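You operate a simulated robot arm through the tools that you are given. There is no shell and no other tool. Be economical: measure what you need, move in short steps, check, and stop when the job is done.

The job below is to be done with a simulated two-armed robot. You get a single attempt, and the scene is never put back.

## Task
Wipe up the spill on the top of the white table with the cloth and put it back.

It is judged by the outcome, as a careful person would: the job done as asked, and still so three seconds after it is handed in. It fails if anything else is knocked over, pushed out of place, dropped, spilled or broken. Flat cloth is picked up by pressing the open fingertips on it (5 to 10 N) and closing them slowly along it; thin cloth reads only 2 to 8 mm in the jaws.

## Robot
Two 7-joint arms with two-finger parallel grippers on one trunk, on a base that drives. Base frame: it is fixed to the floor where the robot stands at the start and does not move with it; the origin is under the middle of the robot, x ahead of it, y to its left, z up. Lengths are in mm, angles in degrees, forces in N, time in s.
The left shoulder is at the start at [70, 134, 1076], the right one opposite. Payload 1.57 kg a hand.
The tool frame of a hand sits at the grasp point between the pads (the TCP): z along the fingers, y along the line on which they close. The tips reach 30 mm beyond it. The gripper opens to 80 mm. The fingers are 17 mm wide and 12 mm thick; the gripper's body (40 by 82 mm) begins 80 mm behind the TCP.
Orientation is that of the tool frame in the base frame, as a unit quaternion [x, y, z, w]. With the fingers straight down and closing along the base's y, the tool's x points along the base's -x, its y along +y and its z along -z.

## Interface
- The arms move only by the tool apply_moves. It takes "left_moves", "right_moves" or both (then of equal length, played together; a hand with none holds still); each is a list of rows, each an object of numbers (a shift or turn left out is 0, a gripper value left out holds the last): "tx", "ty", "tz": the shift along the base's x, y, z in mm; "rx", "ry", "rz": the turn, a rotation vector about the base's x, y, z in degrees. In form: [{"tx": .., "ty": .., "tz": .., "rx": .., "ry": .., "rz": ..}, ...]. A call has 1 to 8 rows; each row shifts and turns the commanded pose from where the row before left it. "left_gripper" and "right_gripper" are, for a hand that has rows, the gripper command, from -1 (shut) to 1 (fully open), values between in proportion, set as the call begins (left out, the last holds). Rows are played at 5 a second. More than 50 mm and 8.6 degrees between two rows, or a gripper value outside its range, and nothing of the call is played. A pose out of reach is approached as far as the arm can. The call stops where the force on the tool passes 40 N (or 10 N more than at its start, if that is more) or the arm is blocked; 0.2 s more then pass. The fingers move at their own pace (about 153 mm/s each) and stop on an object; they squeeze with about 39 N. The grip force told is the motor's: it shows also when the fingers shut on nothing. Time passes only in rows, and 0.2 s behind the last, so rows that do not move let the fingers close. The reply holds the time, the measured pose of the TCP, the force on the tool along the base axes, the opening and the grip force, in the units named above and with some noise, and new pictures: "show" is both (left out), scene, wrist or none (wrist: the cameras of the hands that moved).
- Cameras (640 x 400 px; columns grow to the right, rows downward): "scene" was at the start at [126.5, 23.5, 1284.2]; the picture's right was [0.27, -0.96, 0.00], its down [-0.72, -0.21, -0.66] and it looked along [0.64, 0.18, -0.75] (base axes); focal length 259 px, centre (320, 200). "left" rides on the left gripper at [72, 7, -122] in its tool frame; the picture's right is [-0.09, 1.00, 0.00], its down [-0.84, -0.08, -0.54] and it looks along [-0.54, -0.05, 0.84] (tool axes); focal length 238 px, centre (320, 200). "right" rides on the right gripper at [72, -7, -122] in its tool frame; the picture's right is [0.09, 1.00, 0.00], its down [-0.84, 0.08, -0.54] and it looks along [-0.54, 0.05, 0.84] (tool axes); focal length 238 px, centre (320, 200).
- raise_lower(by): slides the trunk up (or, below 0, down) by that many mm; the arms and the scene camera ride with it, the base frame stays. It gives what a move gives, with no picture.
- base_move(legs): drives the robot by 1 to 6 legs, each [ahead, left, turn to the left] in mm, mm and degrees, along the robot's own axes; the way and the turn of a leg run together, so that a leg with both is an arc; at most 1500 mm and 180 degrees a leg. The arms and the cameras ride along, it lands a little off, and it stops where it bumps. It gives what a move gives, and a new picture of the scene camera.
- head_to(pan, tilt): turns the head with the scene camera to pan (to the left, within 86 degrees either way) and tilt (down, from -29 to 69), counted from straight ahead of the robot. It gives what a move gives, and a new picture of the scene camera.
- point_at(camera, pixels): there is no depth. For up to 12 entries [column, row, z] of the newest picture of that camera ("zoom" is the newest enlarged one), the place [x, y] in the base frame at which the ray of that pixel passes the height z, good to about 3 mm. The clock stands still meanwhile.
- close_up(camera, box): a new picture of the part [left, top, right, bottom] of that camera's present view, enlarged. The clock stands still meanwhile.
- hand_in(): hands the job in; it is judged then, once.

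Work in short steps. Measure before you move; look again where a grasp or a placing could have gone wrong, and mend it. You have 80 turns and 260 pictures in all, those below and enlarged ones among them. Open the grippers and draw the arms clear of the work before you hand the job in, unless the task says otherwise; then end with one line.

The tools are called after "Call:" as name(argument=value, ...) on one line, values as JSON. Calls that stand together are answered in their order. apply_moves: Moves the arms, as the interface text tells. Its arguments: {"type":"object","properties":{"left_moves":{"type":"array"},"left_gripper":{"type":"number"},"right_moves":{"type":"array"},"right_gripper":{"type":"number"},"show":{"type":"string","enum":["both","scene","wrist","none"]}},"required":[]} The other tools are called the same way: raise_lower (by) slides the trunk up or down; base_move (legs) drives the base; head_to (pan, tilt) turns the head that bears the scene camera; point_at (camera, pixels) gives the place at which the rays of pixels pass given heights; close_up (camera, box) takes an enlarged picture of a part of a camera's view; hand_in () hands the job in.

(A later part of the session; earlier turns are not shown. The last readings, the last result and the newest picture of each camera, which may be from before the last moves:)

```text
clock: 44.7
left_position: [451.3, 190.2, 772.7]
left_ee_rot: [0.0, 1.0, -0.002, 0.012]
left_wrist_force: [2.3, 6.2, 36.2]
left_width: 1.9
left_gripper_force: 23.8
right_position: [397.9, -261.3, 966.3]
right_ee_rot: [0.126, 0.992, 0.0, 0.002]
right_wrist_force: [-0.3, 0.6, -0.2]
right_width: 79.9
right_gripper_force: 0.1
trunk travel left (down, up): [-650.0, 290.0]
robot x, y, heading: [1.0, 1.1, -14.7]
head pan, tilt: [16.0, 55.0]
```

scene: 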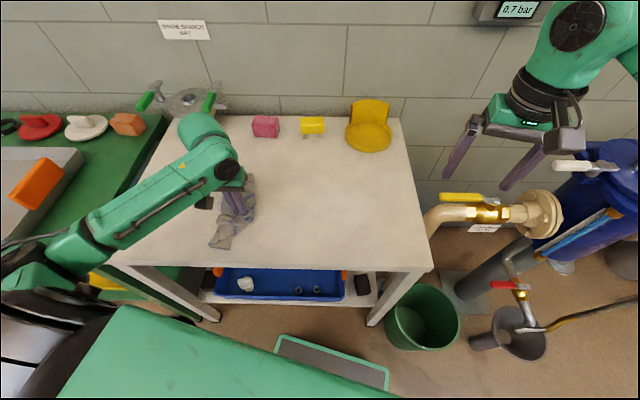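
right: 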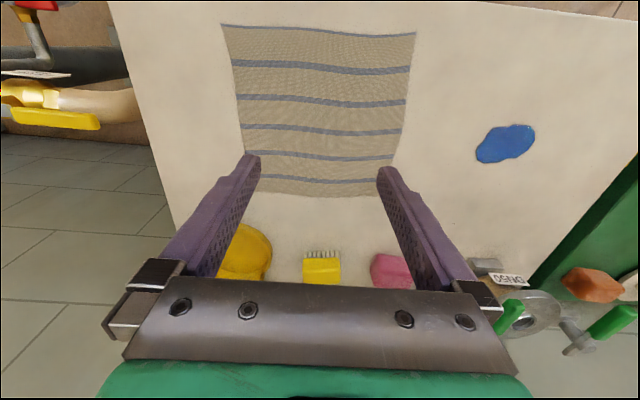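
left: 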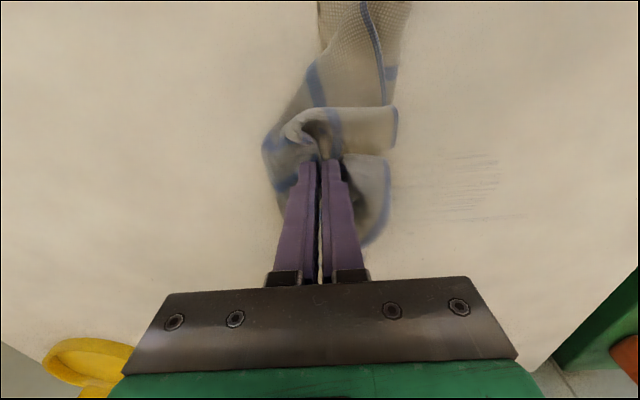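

Only faint traces remain near (460,190) in the left view. Another round, slightly lighter.

Call:
apply_moves(left_moves=[{"ty": 30, "tz": 1.5, "tx": 12}, {"ty": 30}, {"ty": 30}, {"ty": 30}, {"ty": 30}, {"ty": 20}, {"tx": 13}], show="none")

Call:
apply_moves(left_moves=[{"ty": -30}, {"ty": -30}, {"ty": -30}, {"ty": -30}, {"ty": -30}, {"ty": -10}, {"tx": 13}], show="none")

Call:
apply_moves(left_moves=[{"ty": 30}, {"ty": 30}, {"ty": 30}, {"ty": 30}, {"ty": 30}, {"ty": 10}, {"tx": 15}], show="none")

Call:
apply_moves(left_moves=[{"ty": -30}, {"ty": -30}, {"ty": -30}, {"ty": -30}, {"ty": -30}, {"ty": -20}, {}])

Call:
close_up(camera="left", box=[360, 100, 600, 250])

```text
clock: 46.3
left_position: [475.1, 360.5, 773.2]
left_ee_rot: [0.001, 1.0, 0.0, 0.008]
left_wrist_force: [-3.6, 1.4, 19.2]
left_width: 2.3
left_gripper_force: 24.3
right_position: [399.2, -263.1, 965.3]
right_ee_rot: [0.126, 0.992, 0.001, 0.0]
right_wrist_force: [0.8, -0.5, 0.8]
right_width: 80.0
right_gripper_force: 0.1
trunk travel left (down, up): [-650.0, 290.0]
robot x, y, heading: [-1.2, 4.4, -14.4]
head pan, tilt: [16.0, 55.0]
```

```text
clock: 47.9
left_position: [489.1, 201.1, 774.2]
left_ee_rot: [0.001, 1.0, -0.001, 0.008]
left_wrist_force: [-5.7, -1.2, 21.9]
left_width: 2.3
left_gripper_force: 23.4
right_position: [397.7, -263.0, 965.5]
right_ee_rot: [0.127, 0.992, 0.0, 0.001]
right_wrist_force: [-0.1, 0.8, 0.3]
right_width: 80.1
right_gripper_force: 0.0
trunk travel left (down, up): [-650.0, 290.0]
robot x, y, heading: [-4.6, -0.2, -14.8]
head pan, tilt: [16.0, 55.0]
```

```text
clock: 49.5
left_position: [502.6, 361.1, 774.7]
left_ee_rot: [0.001, 1.0, 0.001, 0.009]
left_wrist_force: [-3.4, 0.2, 17.4]
left_width: 2.2
left_gripper_force: 24.4
right_position: [398.5, -262.3, 964.7]
right_ee_rot: [0.126, 0.992, 0.0, 0.001]
right_wrist_force: [-0.2, 0.0, 0.3]
right_width: 79.7
right_gripper_force: 0.2
trunk travel left (down, up): [-650.0, 290.0]
robot x, y, heading: [-2.3, -0.5, -14.3]
head pan, tilt: [16.0, 55.0]
```

```text
clock: 51.1
left_position: [503.1, 190.2, 774.9]
left_ee_rot: [0.0, 1.0, -0.001, 0.008]
left_wrist_force: [-0.1, 3.0, 15.8]
left_width: 2.0
left_gripper_force: 24.0
right_position: [399.4, -262.0, 966.2]
right_ee_rot: [0.126, 0.992, 0.0, 0.001]
right_wrist_force: [-0.8, -0.7, -0.5]
right_width: 79.8
right_gripper_force: 0.0
trunk travel left (down, up): [-650.0, 290.0]
robot x, y, heading: [-0.6, -2.2, -14.5]
head pan, tilt: [16.0, 55.0]
```

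scene: 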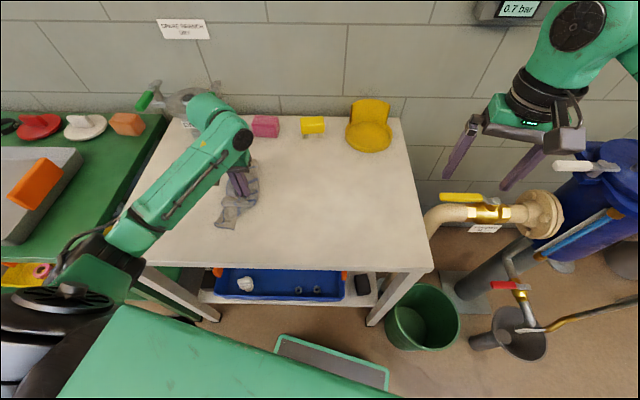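
left: 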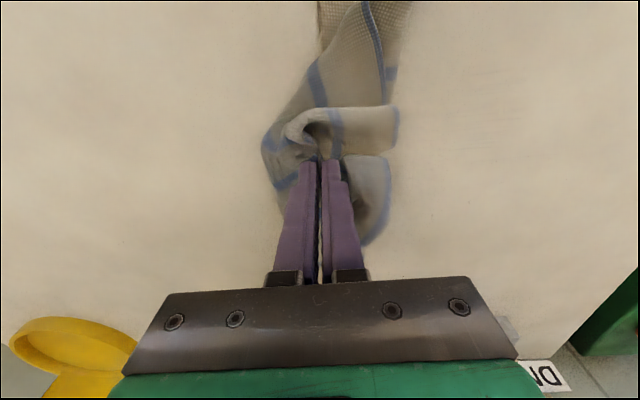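

```text
2.67 times, centred on (480, 175) of left
```

zoom: 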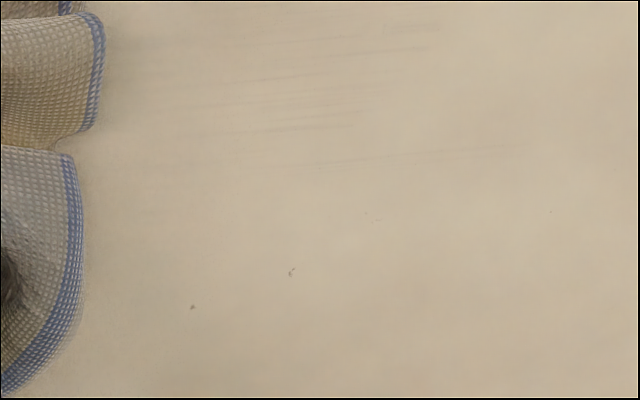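

Only very faint lines remain, at the near (lower x) side. One more round there.

Call:
apply_moves(left_moves=[{"tx": -35}, {"tx": -25, "ty": 25}, {"ty": 30}, {"ty": 30}, {"ty": 30}, {"ty": 30}, {"ty": 25}, {"tx": 12}], show="none")

Call:
apply_moves(left_moves=[{"ty": -30}, {"ty": -30}, {"ty": -30}, {"ty": -30}, {"ty": -30}, {"ty": -20}, {"tx": 12}], show="none")

Call:
apply_moves(left_moves=[{"ty": 30}, {"ty": 30}, {"ty": 30}, {"ty": 30}, {"ty": 30}, {"ty": 20}, {"tx": 12}], show="none")

Call:
apply_moves(left_moves=[{"ty": -30}, {"ty": -30}, {"ty": -30}, {"ty": -30}, {"ty": -30}, {"ty": -30}, {"ty": -10}])

Call:
close_up(camera="left", box=[360, 60, 600, 210])

```text
clock: 52.9
left_position: [455.4, 361.1, 775.7]
left_ee_rot: [0.0, 1.0, 0.0, 0.008]
left_wrist_force: [-3.7, 1.1, 17.3]
left_width: 2.0
left_gripper_force: 23.8
right_position: [400.0, -262.6, 965.9]
right_ee_rot: [0.126, 0.992, 0.0, 0.001]
right_wrist_force: [0.0, 1.1, -0.1]
right_width: 80.0
right_gripper_force: 0.0
trunk travel left (down, up): [-650.0, 290.0]
robot x, y, heading: [3.5, -0.3, -14.3]
head pan, tilt: [16.0, 55.0]
```

```text
clock: 54.5
left_position: [465.6, 188.5, 774.0]
left_ee_rot: [0.002, 1.0, -0.002, 0.009]
left_wrist_force: [-4.9, 0.2, 24.1]
left_width: 2.2
left_gripper_force: 23.3
right_position: [396.6, -263.3, 966.8]
right_ee_rot: [0.127, 0.992, 0.0, 0.001]
right_wrist_force: [0.5, 0.6, 0.5]
right_width: 80.1
right_gripper_force: 0.0
trunk travel left (down, up): [-650.0, 290.0]
robot x, y, heading: [0.3, -2.0, -14.5]
head pan, tilt: [16.0, 55.0]
```

```text
clock: 56.1
left_position: [478.1, 358.7, 774.8]
left_ee_rot: [0.002, 1.0, 0.0, 0.008]
left_wrist_force: [-4.6, 0.4, 17.2]
left_width: 2.1
left_gripper_force: 23.4
right_position: [400.1, -262.4, 965.8]
right_ee_rot: [0.127, 0.992, 0.0, 0.001]
right_wrist_force: [-0.4, -0.7, -0.4]
right_width: 80.0
right_gripper_force: 0.1
trunk travel left (down, up): [-650.0, 290.0]
robot x, y, heading: [0.4, 1.3, -14.5]
head pan, tilt: [16.0, 55.0]
```

```text
clock: 57.7
left_position: [479.6, 170.3, 775.0]
left_ee_rot: [0.001, 1.0, 0.0, 0.009]
left_wrist_force: [-0.4, 2.8, 12.3]
left_width: 2.1
left_gripper_force: 23.6
right_position: [398.9, -262.2, 966.5]
right_ee_rot: [0.126, 0.992, 0.0, 0.002]
right_wrist_force: [-0.1, 0.5, 0.4]
right_width: 79.9
right_gripper_force: 0.2
trunk travel left (down, up): [-650.0, 290.0]
robot x, y, heading: [2.6, -2.6, -14.4]
head pan, tilt: [16.0, 55.0]
```

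scene: 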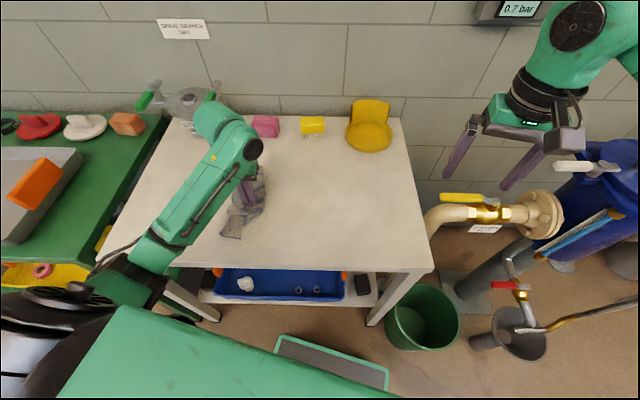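
left: 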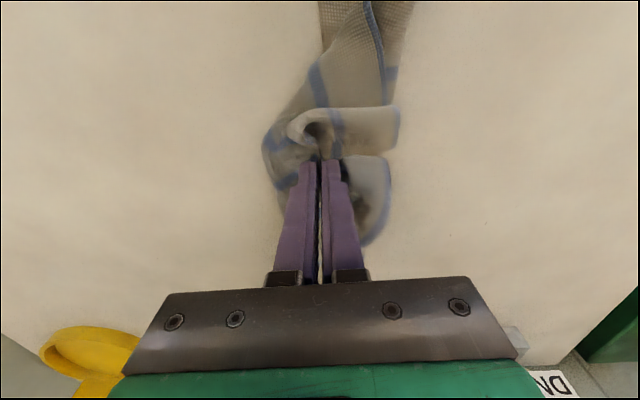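

```text
2.67 times, centred on (480, 135) of left
```

zoom: 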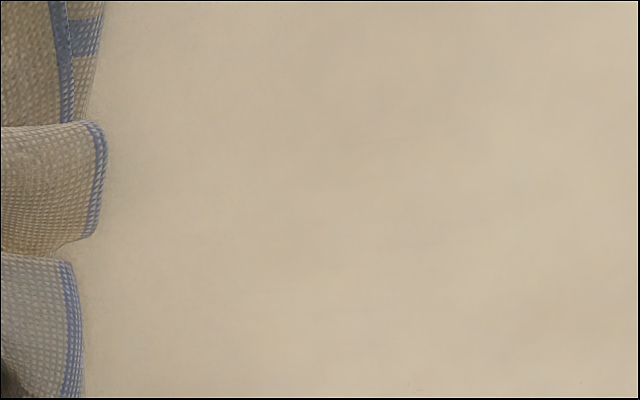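

The spill is wiped clean. Now the return: I lift the cloth so it hangs, carry it to the right, and lay it down from right to left at its original place.

Call:
apply_moves(left_moves=[{"tz": 35}, {"tz": 40}, {"tz": 40}, {"tz": 40}, {"tz": 40, "ty": -20}, {"tz": 20, "ty": -40}, {"ty": -45}], show="none")

Call:
apply_moves(left_moves=[{"ty": -45}, {"ty": -45}, {"ty": -40}, {"ty": -30}, {}])

```text
clock: 59.3
left_position: [484.2, 61.7, 984.6]
left_ee_rot: [0.0, 1.0, 0.0, 0.007]
left_wrist_force: [0.9, 0.0, -1.0]
left_width: 2.0
left_gripper_force: 23.6
right_position: [402.4, -262.7, 965.8]
right_ee_rot: [0.126, 0.992, 0.0, -0.001]
right_wrist_force: [0.5, 0.0, -0.5]
right_width: 79.9
right_gripper_force: 0.1
trunk travel left (down, up): [-650.0, 290.0]
robot x, y, heading: [-0.1, 0.7, -14.9]
head pan, tilt: [16.0, 55.0]
```

```text
clock: 60.5
left_position: [482.0, -93.1, 986.3]
left_ee_rot: [0.001, 1.0, -0.002, 0.008]
left_wrist_force: [-0.3, 1.1, -0.5]
left_width: 2.2
left_gripper_force: 23.5
right_position: [401.4, -261.6, 965.7]
right_ee_rot: [0.126, 0.992, -0.001, 0.0]
right_wrist_force: [-0.5, 0.6, 0.2]
right_width: 80.0
right_gripper_force: 0.1
trunk travel left (down, up): [-650.0, 290.0]
robot x, y, heading: [-2.4, 1.0, -14.5]
head pan, tilt: [16.0, 55.0]
```

scene: 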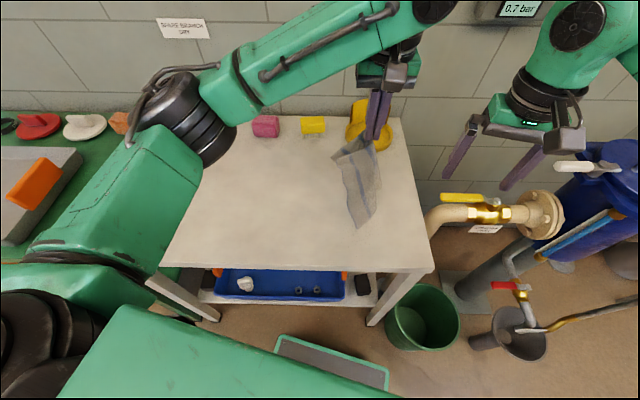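
left: 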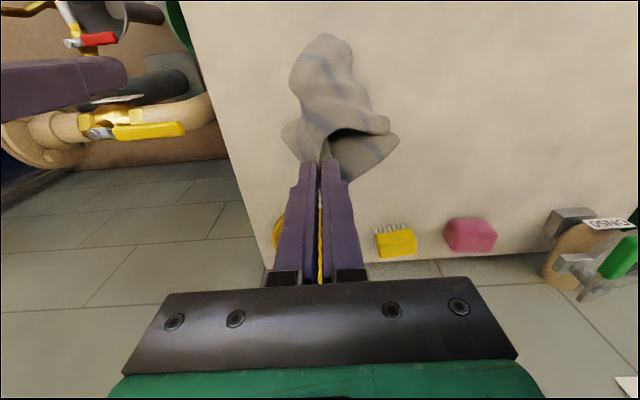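

The cloth hangs with its lower end near the table. I lay it down, lowering while moving left so it spreads.

Call:
apply_moves(left_moves=[{"tz": -30}, {"tz": -25, "ty": 10}, {"tz": -25, "ty": 20}, {"tz": -25, "ty": 25}, {"tz": -25, "ty": 30}, {"tz": -30, "ty": 35}, {"tz": -25, "ty": 35}, {"tz": -22, "ty": 40}])

```text
clock: 62.3
left_position: [481.0, 99.0, 777.4]
left_ee_rot: [0.001, 1.0, -0.002, 0.009]
left_wrist_force: [-0.2, 0.4, -0.1]
left_width: 2.1
left_gripper_force: 23.4
right_position: [399.6, -260.5, 965.5]
right_ee_rot: [0.126, 0.992, -0.001, 0.0]
right_wrist_force: [0.0, 0.0, -0.3]
right_width: 80.1
right_gripper_force: 0.1
trunk travel left (down, up): [-650.0, 290.0]
robot x, y, heading: [1.2, -0.3, -14.8]
head pan, tilt: [16.0, 55.0]
```

scene: 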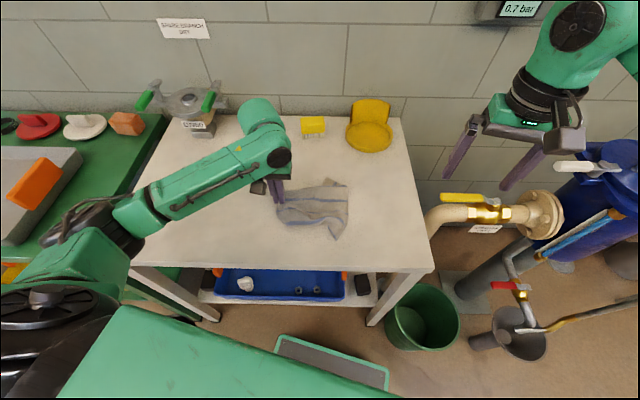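
left: 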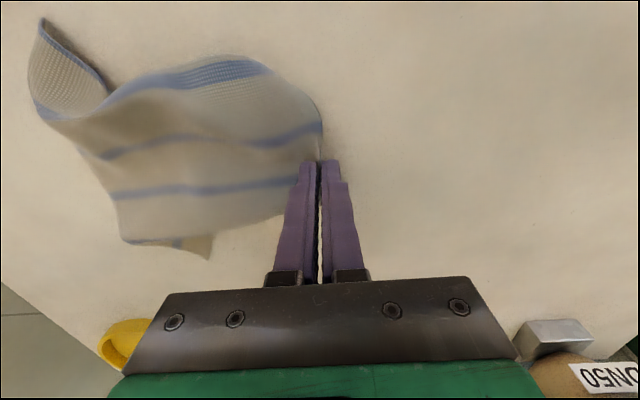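

The cloth lies at its place with the sides folded under. I release and lift to see its state.

Call:
apply_moves(left_moves=[{"tz": -3}, {}], left_gripper=-0.6, show="none")

Call:
apply_moves(left_moves=[{"tz": 20}, {"tz": 40}, {"tz": 40}, {"ty": 45}, {"ty": 45}, {"ty": 45}, {}])

Call:
close_up(camera="scene", box=[240, 150, 400, 250])

```text
clock: 62.9
left_position: [481.5, 99.4, 777.3]
left_ee_rot: [0.001, 1.0, -0.001, 0.007]
left_wrist_force: [-0.9, -0.2, 0.8]
left_width: 16.0
left_gripper_force: 0.1
right_position: [400.6, -261.0, 965.6]
right_ee_rot: [0.126, 0.992, 0.0, 0.0]
right_wrist_force: [-0.6, -0.2, -0.2]
right_width: 79.7
right_gripper_force: 0.0
trunk travel left (down, up): [-650.0, 290.0]
robot x, y, heading: [-1.8, 2.7, -14.6]
head pan, tilt: [16.0, 55.0]
```

```text
clock: 64.5
left_position: [482.4, 237.0, 878.1]
left_ee_rot: [0.002, 1.0, -0.001, 0.008]
left_wrist_force: [0.5, -0.2, -0.3]
left_width: 16.1
left_gripper_force: 0.1
right_position: [400.6, -261.5, 965.0]
right_ee_rot: [0.128, 0.992, 0.001, 0.0]
right_wrist_force: [0.9, -0.8, 0.1]
right_width: 80.0
right_gripper_force: 0.1
trunk travel left (down, up): [-650.0, 290.0]
robot x, y, heading: [0.6, -1.1, -14.8]
head pan, tilt: [16.0, 55.0]
```

scene: 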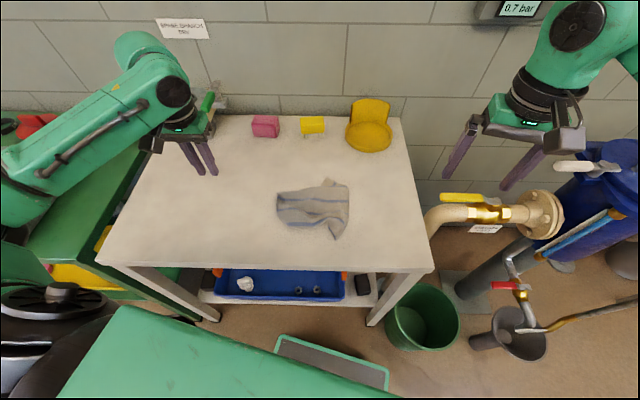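
left: 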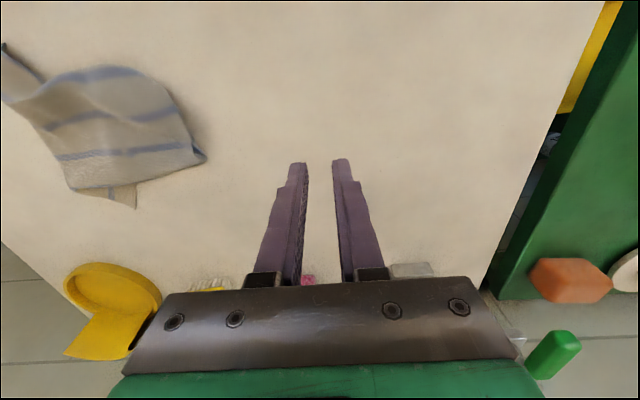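

```text
4.00 times, centred on (320, 200) of scene
```

zoom: 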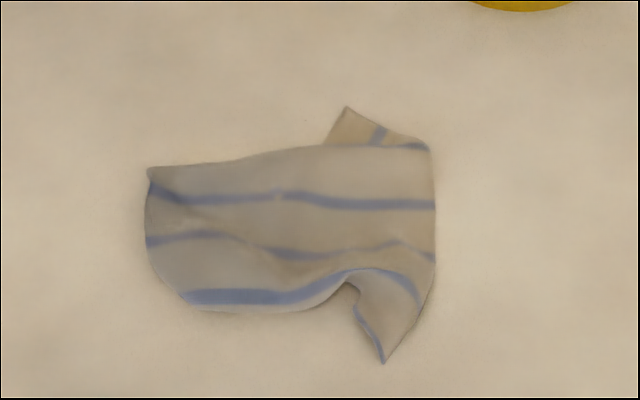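

The cloth is back in place but partly folded, so I'll spread it. The visible right-hand corners suit the right arm with the robot facing straight; I raise the left hand, turn back 14.5°, and measure.

Call:
apply_moves(left_moves=[{"tz": 40}, {"tz": 40}, {"ty": 20}, {}], show="none")

Call:
base_move(legs=[[0, 0, 14.6]])

Call:
head_to(pan=0, tilt=55)

Call:
close_up(camera="scene", box=[240, 120, 400, 220])

```text
clock: 65.5
left_position: [480.4, 257.6, 961.2]
left_ee_rot: [0.001, 1.0, -0.001, 0.007]
left_wrist_force: [0.7, -0.5, 0.4]
left_width: 16.0
left_gripper_force: 0.1
right_position: [401.4, -262.4, 964.8]
right_ee_rot: [0.126, 0.992, 0.0, 0.0]
right_wrist_force: [-0.2, -1.3, 0.5]
right_width: 79.9
right_gripper_force: 0.1
trunk travel left (down, up): [-650.0, 290.0]
robot x, y, heading: [3.4, -0.1, -14.6]
head pan, tilt: [16.0, 55.0]
```

```text
clock: 66.8
left_position: [399.5, 371.8, 960.5]
left_ee_rot: [-0.127, 0.992, 0.0, 0.008]
left_wrist_force: [0.1, 0.4, 0.5]
left_width: 15.8
left_gripper_force: 0.1
right_position: [455.1, -151.6, 966.2]
right_ee_rot: [-0.002, 1.0, 0.0, 0.0]
right_wrist_force: [0.1, 0.2, -0.5]
right_width: 79.9
right_gripper_force: 0.1
trunk travel left (down, up): [-650.0, 290.0]
robot x, y, heading: [2.2, -1.5, 0.4]
head pan, tilt: [16.0, 55.0]
```

scene: 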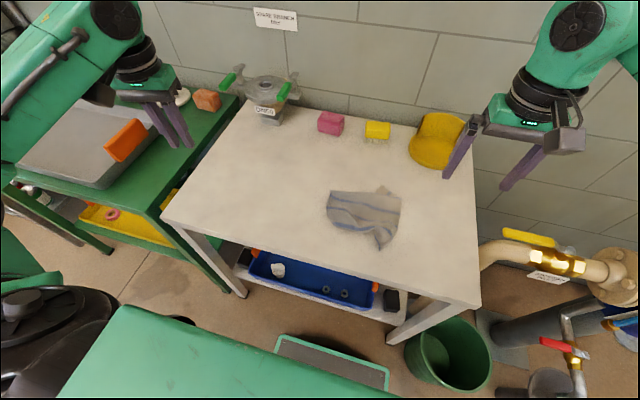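

```text
clock: 67.6
left_position: [398.3, 370.7, 959.9]
left_ee_rot: [-0.128, 0.992, 0.0, 0.008]
left_wrist_force: [-0.2, -1.5, -0.7]
left_width: 15.8
left_gripper_force: 0.0
right_position: [455.0, -150.5, 965.6]
right_ee_rot: [-0.003, 1.0, 0.0, 0.001]
right_wrist_force: [0.6, -0.7, 0.0]
right_width: 80.1
right_gripper_force: 0.2
trunk travel left (down, up): [-650.0, 290.0]
robot x, y, heading: [-0.4, 0.1, 0.3]
head pan, tilt: [0.0, 55.0]
```

scene: 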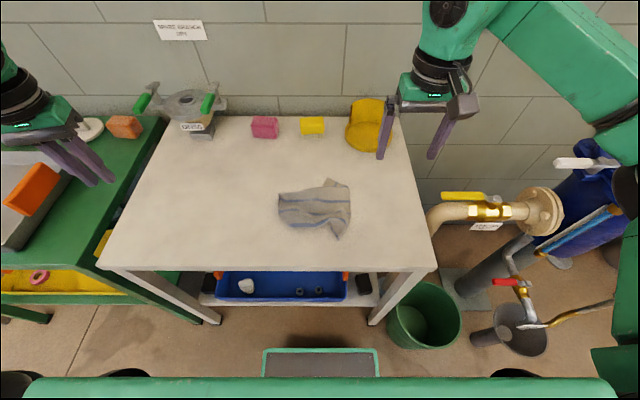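

```text
4.00 times, centred on (320, 170) of scene
```

zoom: 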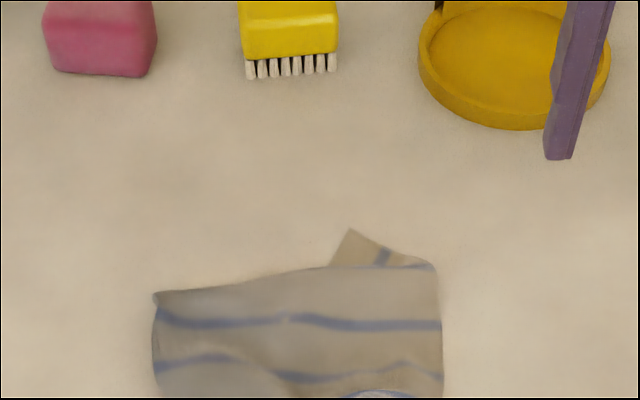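

I measure the near-right corner tip (337,240), the far flap (327,178) and the edges, at about z 742.

Call:
point_at(camera="scene", pixels=[[337, 240, 742], [327, 178, 742], [349, 186, 742], [350, 214, 742], [278, 193, 742], [278, 215, 742], [288, 227, 742], [320, 226, 742], [300, 188, 742]])

Call:
close_up(camera="scene", box=[260, 165, 372, 250])

```text
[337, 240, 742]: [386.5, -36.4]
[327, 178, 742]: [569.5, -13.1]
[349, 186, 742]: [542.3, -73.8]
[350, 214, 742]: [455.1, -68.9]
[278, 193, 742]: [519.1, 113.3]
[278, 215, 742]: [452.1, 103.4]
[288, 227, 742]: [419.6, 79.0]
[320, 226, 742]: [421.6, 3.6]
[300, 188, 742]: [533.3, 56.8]
```

```text
4.71 times, centred on (316, 208) of scene
```

zoom: 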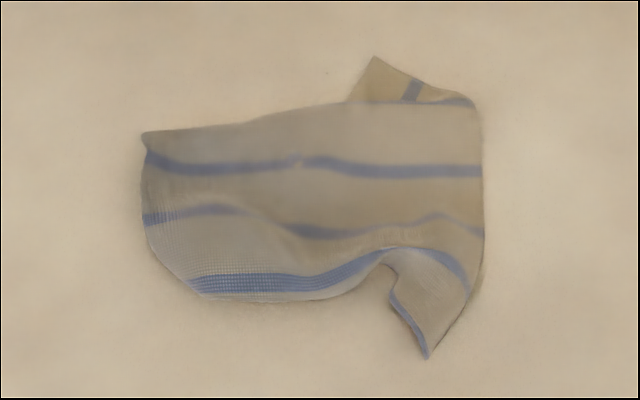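

I'll spread the right side with the right hand. Shifting the base 120 mm left gives that hand comfortable reach and moves its elbow away from the pipes; I raise the left hand a bit first.

Call:
apply_moves(left_moves=[{"tz": 30}, {"tz": 20, "ty": -40}, {"ty": -40}, {}], show="none")

Call:
base_move(legs=[[0, 120, 0]])

```text
clock: 68.6
left_position: [396.7, 290.5, 1011.6]
left_ee_rot: [-0.127, 0.992, 0.0, 0.008]
left_wrist_force: [-0.6, 0.2, -0.1]
left_width: 15.7
left_gripper_force: 0.1
right_position: [454.3, -149.8, 966.1]
right_ee_rot: [-0.004, 1.0, -0.001, 0.001]
right_wrist_force: [-0.7, -0.5, -0.4]
right_width: 80.1
right_gripper_force: 0.1
trunk travel left (down, up): [-650.0, 290.0]
robot x, y, heading: [3.4, -0.9, 0.1]
head pan, tilt: [0.0, 55.0]
```

```text
clock: 69.8
left_position: [398.1, 408.7, 1012.7]
left_ee_rot: [-0.127, 0.992, 0.0, 0.007]
left_wrist_force: [-0.1, 0.3, 0.3]
left_width: 15.8
left_gripper_force: 0.1
right_position: [454.6, -33.0, 966.4]
right_ee_rot: [-0.001, 1.0, 0.0, 0.0]
right_wrist_force: [-0.9, 0.1, 0.0]
right_width: 80.0
right_gripper_force: 0.1
trunk travel left (down, up): [-650.0, 290.0]
robot x, y, heading: [-2.5, 118.1, 0.1]
head pan, tilt: [0.0, 55.0]
```

scene: 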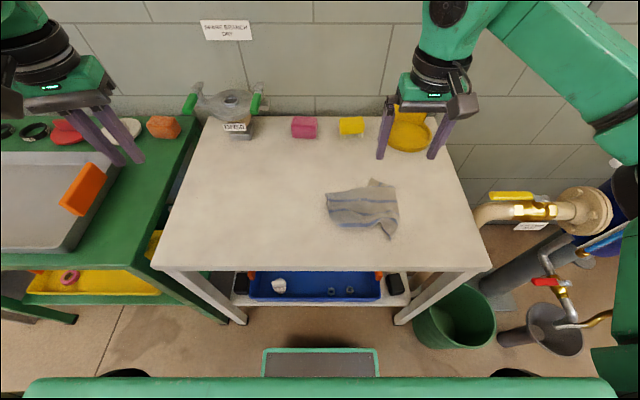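

Now I bring the right hand over the near-right flap at about (402,-42) with a 30 mm opening.

Call:
apply_moves(right_moves=[{"tx": -17, "tz": -30, "ty": -3}, {"tx": -17, "tz": -30, "ty": -3}, {"tx": -18, "tz": -30, "ty": -3}, {"tz": -35}, {"tz": -35}, {"tz": -20}, {}], right_gripper=-0.25)

Call:
close_up(camera="right", box=[200, 80, 440, 230])

```text
clock: 71.4
left_position: [397.6, 409.4, 1011.7]
left_ee_rot: [-0.127, 0.992, -0.002, 0.007]
left_wrist_force: [-0.1, 0.4, 0.6]
left_width: 15.9
left_gripper_force: 0.0
right_position: [401.4, -41.5, 784.1]
right_ee_rot: [-0.002, 1.0, 0.0, 0.0]
right_wrist_force: [-0.6, 0.3, 0.1]
right_width: 30.0
right_gripper_force: 0.0
trunk travel left (down, up): [-650.0, 290.0]
robot x, y, heading: [-1.7, 117.7, 0.2]
head pan, tilt: [0.0, 55.0]
```

scene: 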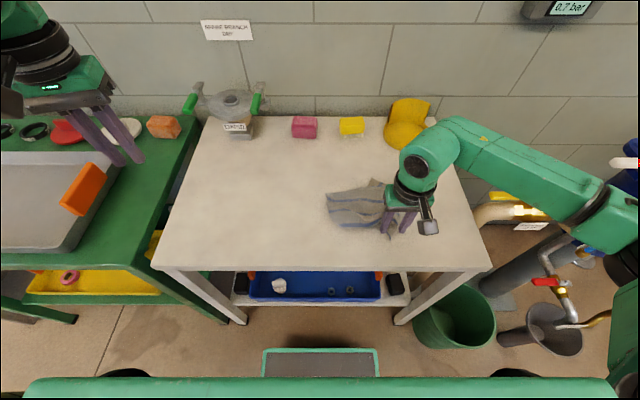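
right: 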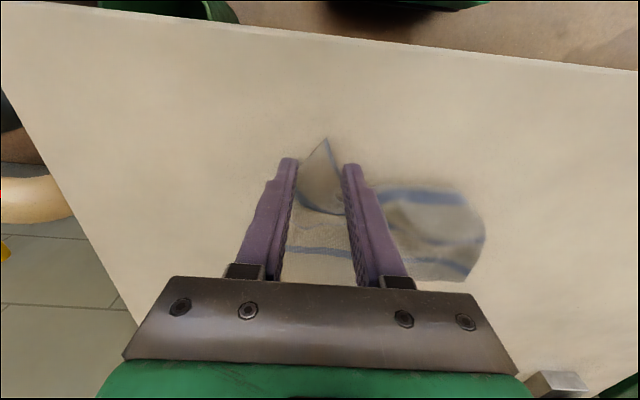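

```text
2.67 times, centred on (320, 155) of right
```

zoom: 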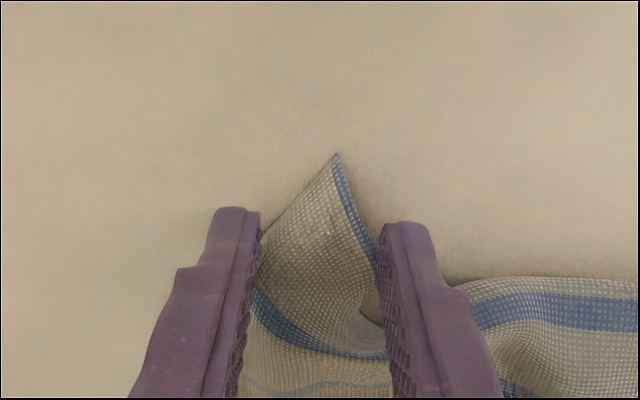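

The flap sits neatly between the fingers. I lower to touch and close gently.

Call:
apply_moves(right_moves=[{"tz": -8}, {"tz": -5}, {}], right_gripper=-0.35, show="none")

Call:
apply_moves(right_moves=[{}, {}], right_gripper=-0.7, show="none")

Call:
apply_moves(right_moves=[{}, {}, {}], right_gripper=-1, show="wrist")

```text
clock: 72.2
left_position: [397.1, 409.6, 1011.6]
left_ee_rot: [-0.127, 0.992, 0.0, 0.008]
left_wrist_force: [0.1, 0.3, -0.5]
left_width: 15.9
left_gripper_force: 0.1
right_position: [401.9, -41.1, 772.0]
right_ee_rot: [-0.002, 1.0, 0.0, -0.001]
right_wrist_force: [0.3, 0.2, 0.3]
right_width: 26.1
right_gripper_force: 0.0
trunk travel left (down, up): [-650.0, 290.0]
robot x, y, heading: [-1.6, 117.1, 0.0]
head pan, tilt: [0.0, 55.0]
```

```text
clock: 72.8
left_position: [397.3, 409.8, 1012.7]
left_ee_rot: [-0.127, 0.992, 0.0, 0.007]
left_wrist_force: [-0.1, 0.0, -0.5]
left_width: 15.9
left_gripper_force: 0.1
right_position: [400.7, -40.9, 773.2]
right_ee_rot: [-0.001, 1.0, 0.0, 0.0]
right_wrist_force: [0.0, 0.4, 0.1]
right_width: 12.0
right_gripper_force: 0.2
trunk travel left (down, up): [-650.0, 290.0]
robot x, y, heading: [-1.4, 122.5, 0.1]
head pan, tilt: [0.0, 55.0]
```

```text
clock: 73.6
left_position: [397.7, 409.2, 1011.6]
left_ee_rot: [-0.127, 0.992, 0.0, 0.008]
left_wrist_force: [-0.2, -0.2, 0.9]
left_width: 15.8
left_gripper_force: 0.0
right_position: [401.3, -42.1, 773.3]
right_ee_rot: [-0.002, 1.0, -0.001, 0.0]
right_wrist_force: [0.2, 0.1, 0.6]
right_width: 2.5
right_gripper_force: 23.7
trunk travel left (down, up): [-650.0, 290.0]
robot x, y, heading: [0.7, 118.4, 0.4]
head pan, tilt: [0.0, 55.0]
```

right: 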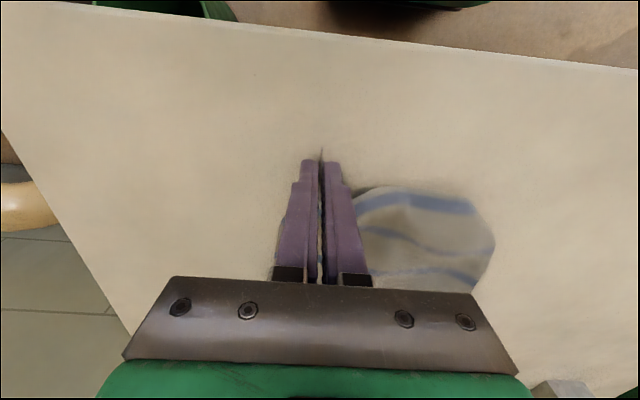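

The corner is gripped (2.5 mm). I lift slightly and pull it toward its original spot near (380,-112).

Call:
apply_moves(right_moves=[{"tz": 25, "ty": -15}, {"tz": 15, "ty": -20, "tx": -10}, {"ty": -20, "tx": -10}, {"tz": -20, "ty": -15, "tx": -5}, {"tz": -18, "ty": -5}, {}])

Call:
close_up(camera="scene", box=[290, 150, 450, 260])

```text
clock: 75.0
left_position: [397.8, 410.2, 1012.9]
left_ee_rot: [-0.127, 0.992, -0.001, 0.007]
left_wrist_force: [-0.3, 0.5, 0.5]
left_width: 15.6
left_gripper_force: 0.1
right_position: [375.7, -114.8, 776.0]
right_ee_rot: [-0.002, 1.0, -0.001, -0.001]
right_wrist_force: [0.6, -0.5, 0.1]
right_width: 2.8
right_gripper_force: 24.0
trunk travel left (down, up): [-650.0, 290.0]
robot x, y, heading: [-1.2, 119.5, 0.1]
head pan, tilt: [0.0, 55.0]
```

scene: 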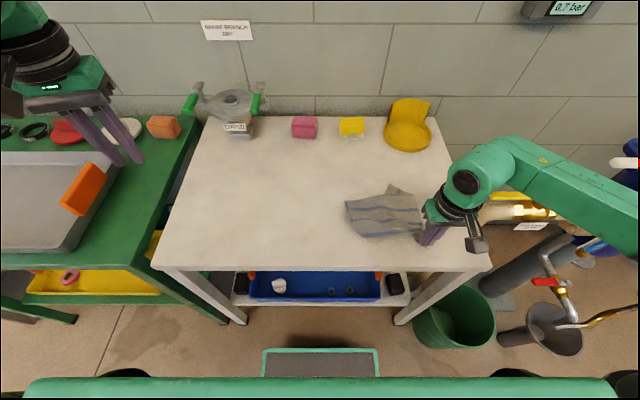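
right: 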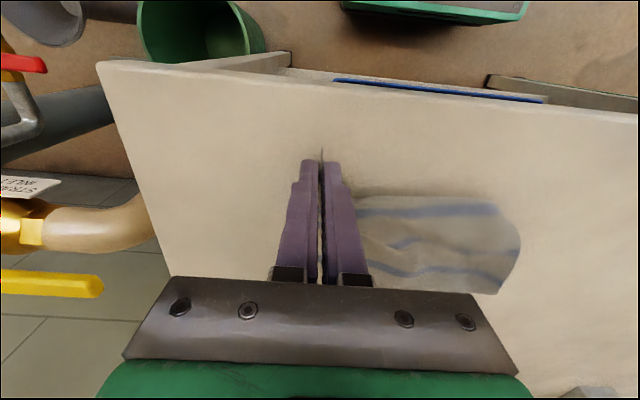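

```text
3.64 times, centred on (370, 205) of scene
```

zoom: 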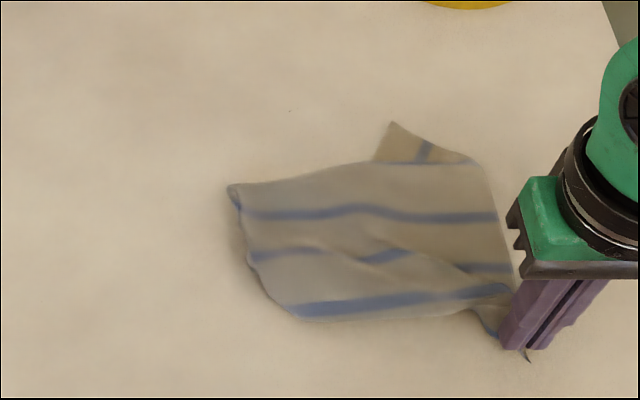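

The cloth slid a bit but the corner is straightened. I release, and measure the far flap, whose tip is at about zoom (392,122).

Call:
point_at(camera="zoom", pixels=[[392, 122, 742], [373, 160, 742], [465, 158, 742], [430, 150, 742], [228, 187, 742], [290, 318, 742]])

Call:
apply_moves(right_moves=[{"tz": -2}, {}], right_gripper=-0.6, show="none")

Call:
apply_moves(right_moves=[{"tz": 25}, {"tz": 35}, {"tx": 40}, {"tx": 40}, {"tx": 40, "ty": 10}, {"tx": 40, "ty": 15}, {}], right_gripper=-0.25)

```text
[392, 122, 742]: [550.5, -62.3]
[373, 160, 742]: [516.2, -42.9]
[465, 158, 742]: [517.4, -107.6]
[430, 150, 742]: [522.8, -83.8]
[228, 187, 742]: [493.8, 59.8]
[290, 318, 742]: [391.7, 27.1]
```

```text
clock: 75.6
left_position: [397.1, 410.2, 1012.3]
left_ee_rot: [-0.127, 0.992, 0.001, 0.008]
left_wrist_force: [0.8, 0.5, 0.4]
left_width: 16.1
left_gripper_force: 0.2
right_position: [375.2, -114.9, 773.7]
right_ee_rot: [-0.001, 1.0, 0.001, 0.0]
right_wrist_force: [0.4, -0.6, 0.3]
right_width: 16.1
right_gripper_force: 0.1
trunk travel left (down, up): [-650.0, 290.0]
robot x, y, heading: [-1.7, 119.0, 0.2]
head pan, tilt: [0.0, 55.0]
```

```text
clock: 77.2
left_position: [395.8, 408.7, 1012.8]
left_ee_rot: [-0.127, 0.992, 0.0, 0.007]
left_wrist_force: [-0.2, 0.9, 0.4]
left_width: 16.0
left_gripper_force: 0.0
right_position: [534.6, -89.0, 832.6]
right_ee_rot: [-0.002, 1.0, 0.0, 0.001]
right_wrist_force: [0.3, 0.2, 0.8]
right_width: 29.6
right_gripper_force: 0.1
trunk travel left (down, up): [-650.0, 290.0]
robot x, y, heading: [2.5, 117.8, 0.2]
head pan, tilt: [0.0, 55.0]
```

scene: 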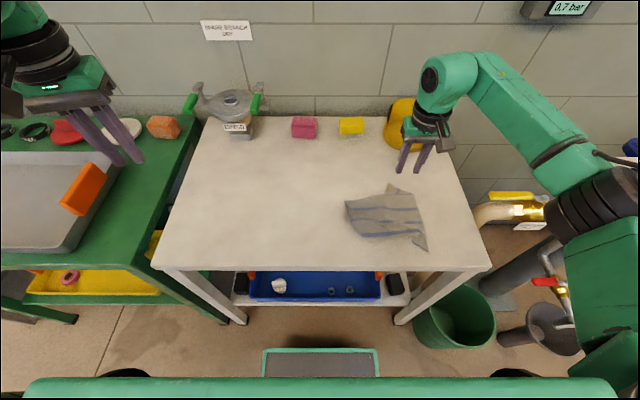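
right: 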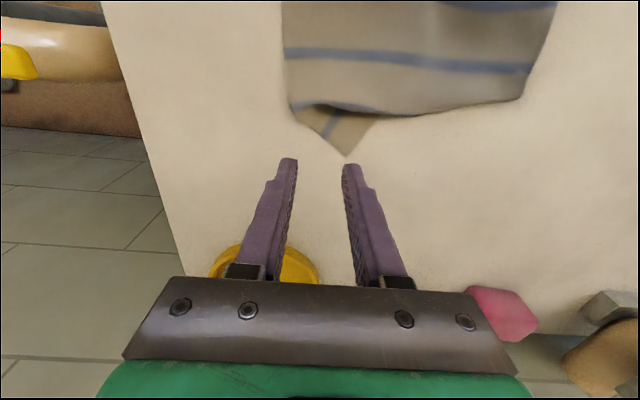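

I pin down the flap tip (345,155) and base in the right-hand view.

Call:
point_at(camera="right", pixels=[[345, 155, 742], [300, 115, 742], [375, 118, 742], [330, 135, 742], [285, 100, 742], [552, 10, 742], [525, 97, 742]])

```text
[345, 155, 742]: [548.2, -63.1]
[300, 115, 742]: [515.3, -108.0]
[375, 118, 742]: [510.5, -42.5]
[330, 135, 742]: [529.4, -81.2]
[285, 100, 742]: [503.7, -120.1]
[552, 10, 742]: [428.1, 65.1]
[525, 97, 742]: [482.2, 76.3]
```

I centre on the flap near (534,-68), descend and pinch it.

Call:
apply_moves(right_moves=[{"ty": 21}, {"tz": -25}, {"tz": -25}, {"tz": -9}, {}], right_gripper=-0.1, show="wrist")

Call:
apply_moves(right_moves=[{"tz": -1}, {}], right_gripper=-0.5, show="none")

Call:
apply_moves(right_moves=[{}, {}], right_gripper=-0.8, show="none")

Call:
apply_moves(right_moves=[{}, {}, {}], right_gripper=-1, show="wrist")

```text
clock: 78.4
left_position: [396.9, 410.5, 1011.3]
left_ee_rot: [-0.127, 0.992, 0.001, 0.007]
left_wrist_force: [-0.6, -0.5, 0.1]
left_width: 16.0
left_gripper_force: 0.0
right_position: [534.6, -70.8, 774.2]
right_ee_rot: [-0.001, 1.0, 0.0, 0.0]
right_wrist_force: [0.0, 0.8, 0.6]
right_width: 36.1
right_gripper_force: 0.0
trunk travel left (down, up): [-650.0, 290.0]
robot x, y, heading: [-0.3, 117.7, 0.3]
head pan, tilt: [0.0, 55.0]
```

right: 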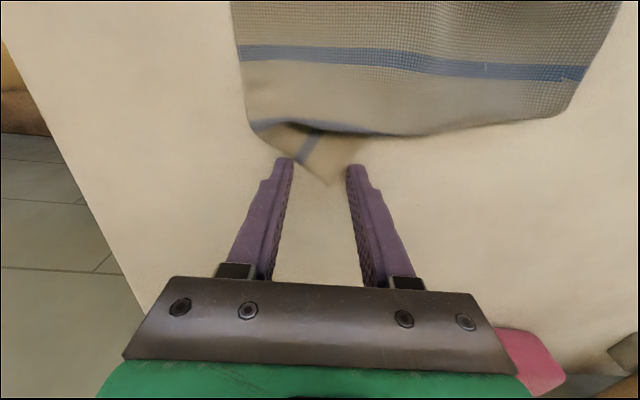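

```text
clock: 79.0
left_position: [396.7, 410.5, 1011.6]
left_ee_rot: [-0.127, 0.992, 0.0, 0.008]
left_wrist_force: [0.3, 1.0, 0.0]
left_width: 15.8
left_gripper_force: 0.1
right_position: [536.0, -71.3, 773.2]
right_ee_rot: [-0.002, 1.0, 0.001, -0.001]
right_wrist_force: [0.1, -0.5, 0.2]
right_width: 20.0
right_gripper_force: 0.0
trunk travel left (down, up): [-650.0, 290.0]
robot x, y, heading: [-2.7, 119.7, 0.2]
head pan, tilt: [0.0, 55.0]
```

```text
clock: 79.6
left_position: [397.5, 410.5, 1012.5]
left_ee_rot: [-0.127, 0.992, 0.0, 0.008]
left_wrist_force: [-0.2, -0.4, 0.3]
left_width: 15.6
left_gripper_force: 0.0
right_position: [536.7, -70.9, 772.5]
right_ee_rot: [-0.002, 1.0, 0.0, 0.0]
right_wrist_force: [-0.8, 0.2, -0.3]
right_width: 7.9
right_gripper_force: 0.2
trunk travel left (down, up): [-650.0, 290.0]
robot x, y, heading: [2.6, 114.2, 0.2]
head pan, tilt: [0.0, 55.0]
```

```text
clock: 80.4
left_position: [398.1, 409.6, 1012.2]
left_ee_rot: [-0.127, 0.992, 0.0, 0.008]
left_wrist_force: [1.0, -0.4, -0.7]
left_width: 15.9
left_gripper_force: 0.0
right_position: [535.2, -71.4, 773.6]
right_ee_rot: [-0.002, 1.0, -0.001, 0.001]
right_wrist_force: [0.9, 0.0, 0.3]
right_width: 0.0
right_gripper_force: 20.8
trunk travel left (down, up): [-650.0, 290.0]
robot x, y, heading: [-1.6, 116.4, 0.3]
head pan, tilt: [0.0, 55.0]
```

right: 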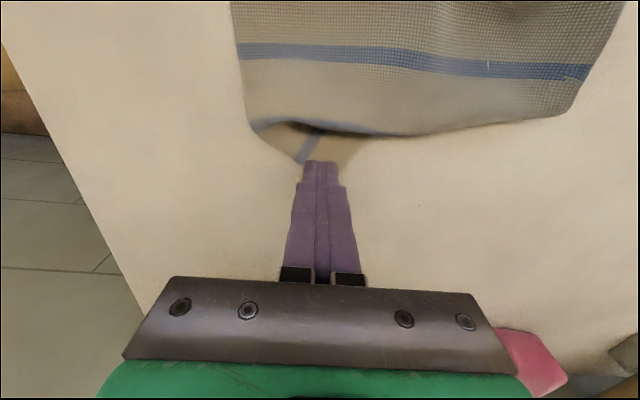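

That closed on nothing (0.0 mm). I open, move 16 mm deeper over the flap, press down and try again.

Call:
apply_moves(right_moves=[{"tz": 14}, {"tx": -16, "ty": -3}, {"tz": -10}, {"tz": -5}, {"tz": -2}, {}], right_gripper=-0.35, show="wrist")

```text
clock: 81.8
left_position: [394.3, 411.7, 1012.6]
left_ee_rot: [-0.127, 0.992, -0.001, 0.008]
left_wrist_force: [0.5, 0.4, 0.2]
left_width: 15.9
left_gripper_force: 0.1
right_position: [519.9, -73.0, 772.1]
right_ee_rot: [-0.002, 1.0, 0.0, 0.003]
right_wrist_force: [4.9, -1.0, 20.4]
right_width: 25.9
right_gripper_force: 0.1
trunk travel left (down, up): [-650.0, 290.0]
robot x, y, heading: [1.9, 116.8, 0.0]
head pan, tilt: [0.0, 55.0]
```

right: 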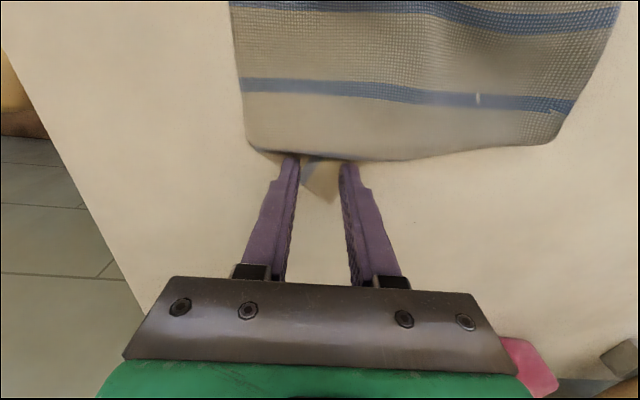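

The tips now press on the flap (20 N). I ease off slightly and close in steps.

Call:
apply_moves(right_moves=[{"tz": 1}, {}], right_gripper=-0.55, show="none")

Call:
apply_moves(right_moves=[{}, {}], right_gripper=-0.8, show="none")

Call:
apply_moves(right_moves=[{}, {}, {}], right_gripper=-1, show="wrist")

```text
clock: 82.4
left_position: [393.9, 410.8, 1012.9]
left_ee_rot: [-0.127, 0.992, -0.001, 0.008]
left_wrist_force: [0.9, 0.1, 0.4]
left_width: 16.1
left_gripper_force: 0.0
right_position: [518.3, -72.0, 772.2]
right_ee_rot: [-0.003, 1.0, -0.001, 0.001]
right_wrist_force: [-1.4, 0.4, 14.9]
right_width: 15.7
right_gripper_force: 0.0
trunk travel left (down, up): [-650.0, 290.0]
robot x, y, heading: [0.1, 119.1, 0.2]
head pan, tilt: [0.0, 55.0]
```

```text
clock: 83.0
left_position: [395.7, 410.4, 1013.3]
left_ee_rot: [-0.127, 0.992, 0.0, 0.008]
left_wrist_force: [-0.3, 0.1, -0.7]
left_width: 16.1
left_gripper_force: 0.0
right_position: [520.8, -73.0, 770.5]
right_ee_rot: [-0.002, 1.0, -0.001, 0.001]
right_wrist_force: [-1.8, 0.3, 13.3]
right_width: 8.1
right_gripper_force: 0.1
trunk travel left (down, up): [-650.0, 290.0]
robot x, y, heading: [-0.7, 118.3, 0.4]
head pan, tilt: [0.0, 55.0]
```

```text
clock: 83.8
left_position: [394.6, 410.7, 1012.7]
left_ee_rot: [-0.126, 0.992, -0.001, 0.008]
left_wrist_force: [0.3, -0.5, 0.5]
left_width: 15.8
left_gripper_force: 0.1
right_position: [518.7, -73.0, 770.8]
right_ee_rot: [-0.001, 1.0, -0.001, 0.001]
right_wrist_force: [-1.1, -0.2, 12.9]
right_width: 0.0
right_gripper_force: 21.6
trunk travel left (down, up): [-650.0, 290.0]
robot x, y, heading: [-2.3, 116.8, 0.2]
head pan, tilt: [0.0, 55.0]
```

right: 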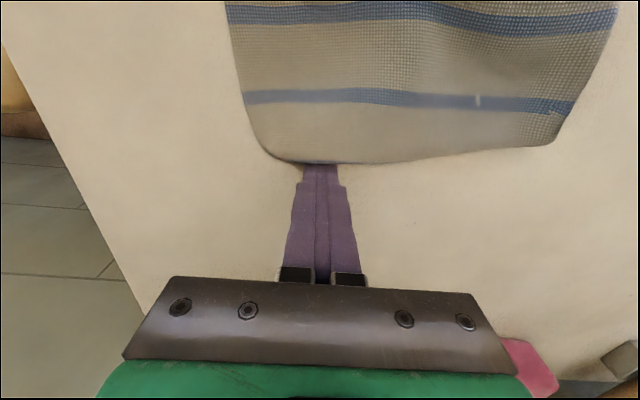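

Missed again; the flap tucked under. I lift and look at the whole cloth.

Call:
apply_moves(right_moves=[{"tz": 40}, {"tz": 40}, {"tz": 30}, {"ty": -40}, {"ty": -40}, {"ty": -40}, {}], right_gripper=-0.2, show="wrist")

Call:
close_up(camera="scene", box=[310, 160, 470, 260])

```text
clock: 85.4
left_position: [396.1, 410.8, 1010.6]
left_ee_rot: [-0.127, 0.992, -0.001, 0.007]
left_wrist_force: [-0.5, -0.4, 0.1]
left_width: 16.0
left_gripper_force: 0.0
right_position: [522.4, -189.9, 877.0]
right_ee_rot: [-0.003, 1.0, -0.001, 0.0]
right_wrist_force: [0.0, -0.5, 0.2]
right_width: 32.2
right_gripper_force: 0.2
trunk travel left (down, up): [-650.0, 290.0]
robot x, y, heading: [-0.9, 122.1, 0.2]
head pan, tilt: [0.0, 55.0]
```

right: 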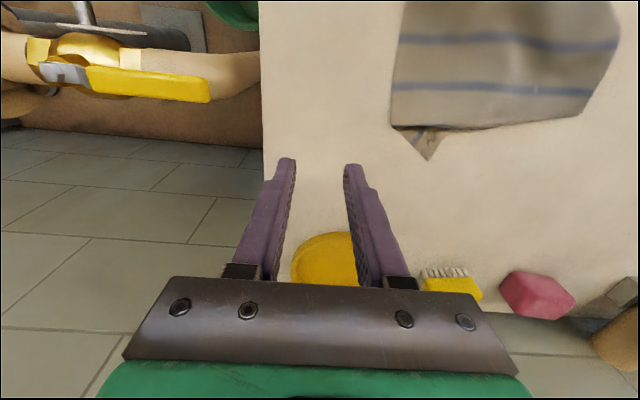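

```text
4.00 times, centred on (390, 210) of scene
```

zoom: 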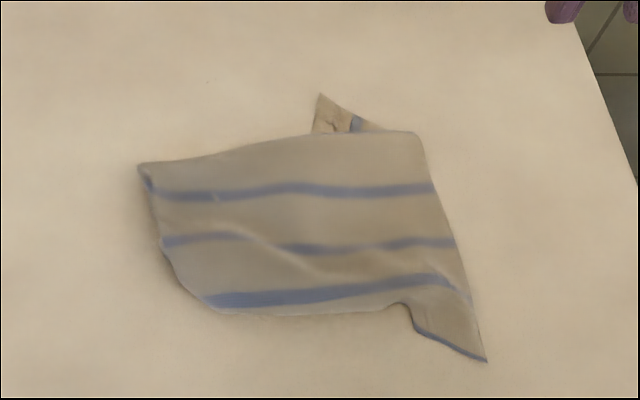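

The flap (tip at zoom (320,93)) is still out. I measure it and retry with a pressed, wider pinch.

Call:
point_at(camera="zoom", pixels=[[320, 93, 742], [312, 133, 742], [385, 131, 742], [345, 112, 742], [140, 165, 742], [485, 360, 742], [215, 308, 742], [420, 135, 742]])

Call:
point_at(camera="right", pixels=[[428, 160, 742], [395, 127, 742], [448, 131, 742], [581, 117, 742]])

```text
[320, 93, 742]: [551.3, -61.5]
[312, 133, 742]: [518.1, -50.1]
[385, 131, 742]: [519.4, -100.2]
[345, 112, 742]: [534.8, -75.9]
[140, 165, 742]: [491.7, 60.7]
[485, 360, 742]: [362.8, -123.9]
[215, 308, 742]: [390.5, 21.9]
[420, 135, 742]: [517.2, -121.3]
```

```text
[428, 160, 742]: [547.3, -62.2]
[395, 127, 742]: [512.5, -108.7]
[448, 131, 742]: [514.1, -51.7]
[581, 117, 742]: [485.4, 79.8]
```

I go to (525,-69), 26 mm opening, and press.

Call:
apply_moves(right_moves=[{"ty": 40}, {"ty": 40}, {"ty": 41, "tx": 3}, {"tz": -40}, {"tz": -40}, {"tz": -20}, {"tz": -5}, {}], right_gripper=-0.4, show="wrist")

```text
clock: 87.2
left_position: [396.9, 409.9, 1010.3]
left_ee_rot: [-0.128, 0.992, -0.001, 0.008]
left_wrist_force: [-0.6, -0.5, 0.0]
left_width: 15.9
left_gripper_force: 0.0
right_position: [524.1, -71.2, 775.2]
right_ee_rot: [-0.001, 1.0, -0.001, 0.0]
right_wrist_force: [-0.7, 0.8, 0.9]
right_width: 24.0
right_gripper_force: 0.1
trunk travel left (down, up): [-650.0, 290.0]
robot x, y, heading: [1.5, 116.7, 0.1]
head pan, tilt: [0.0, 55.0]
```

right: 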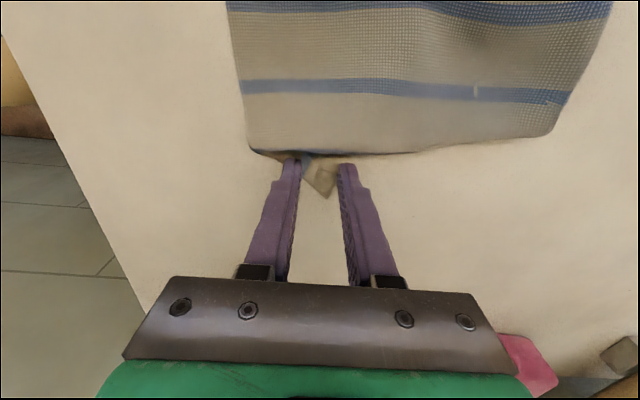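

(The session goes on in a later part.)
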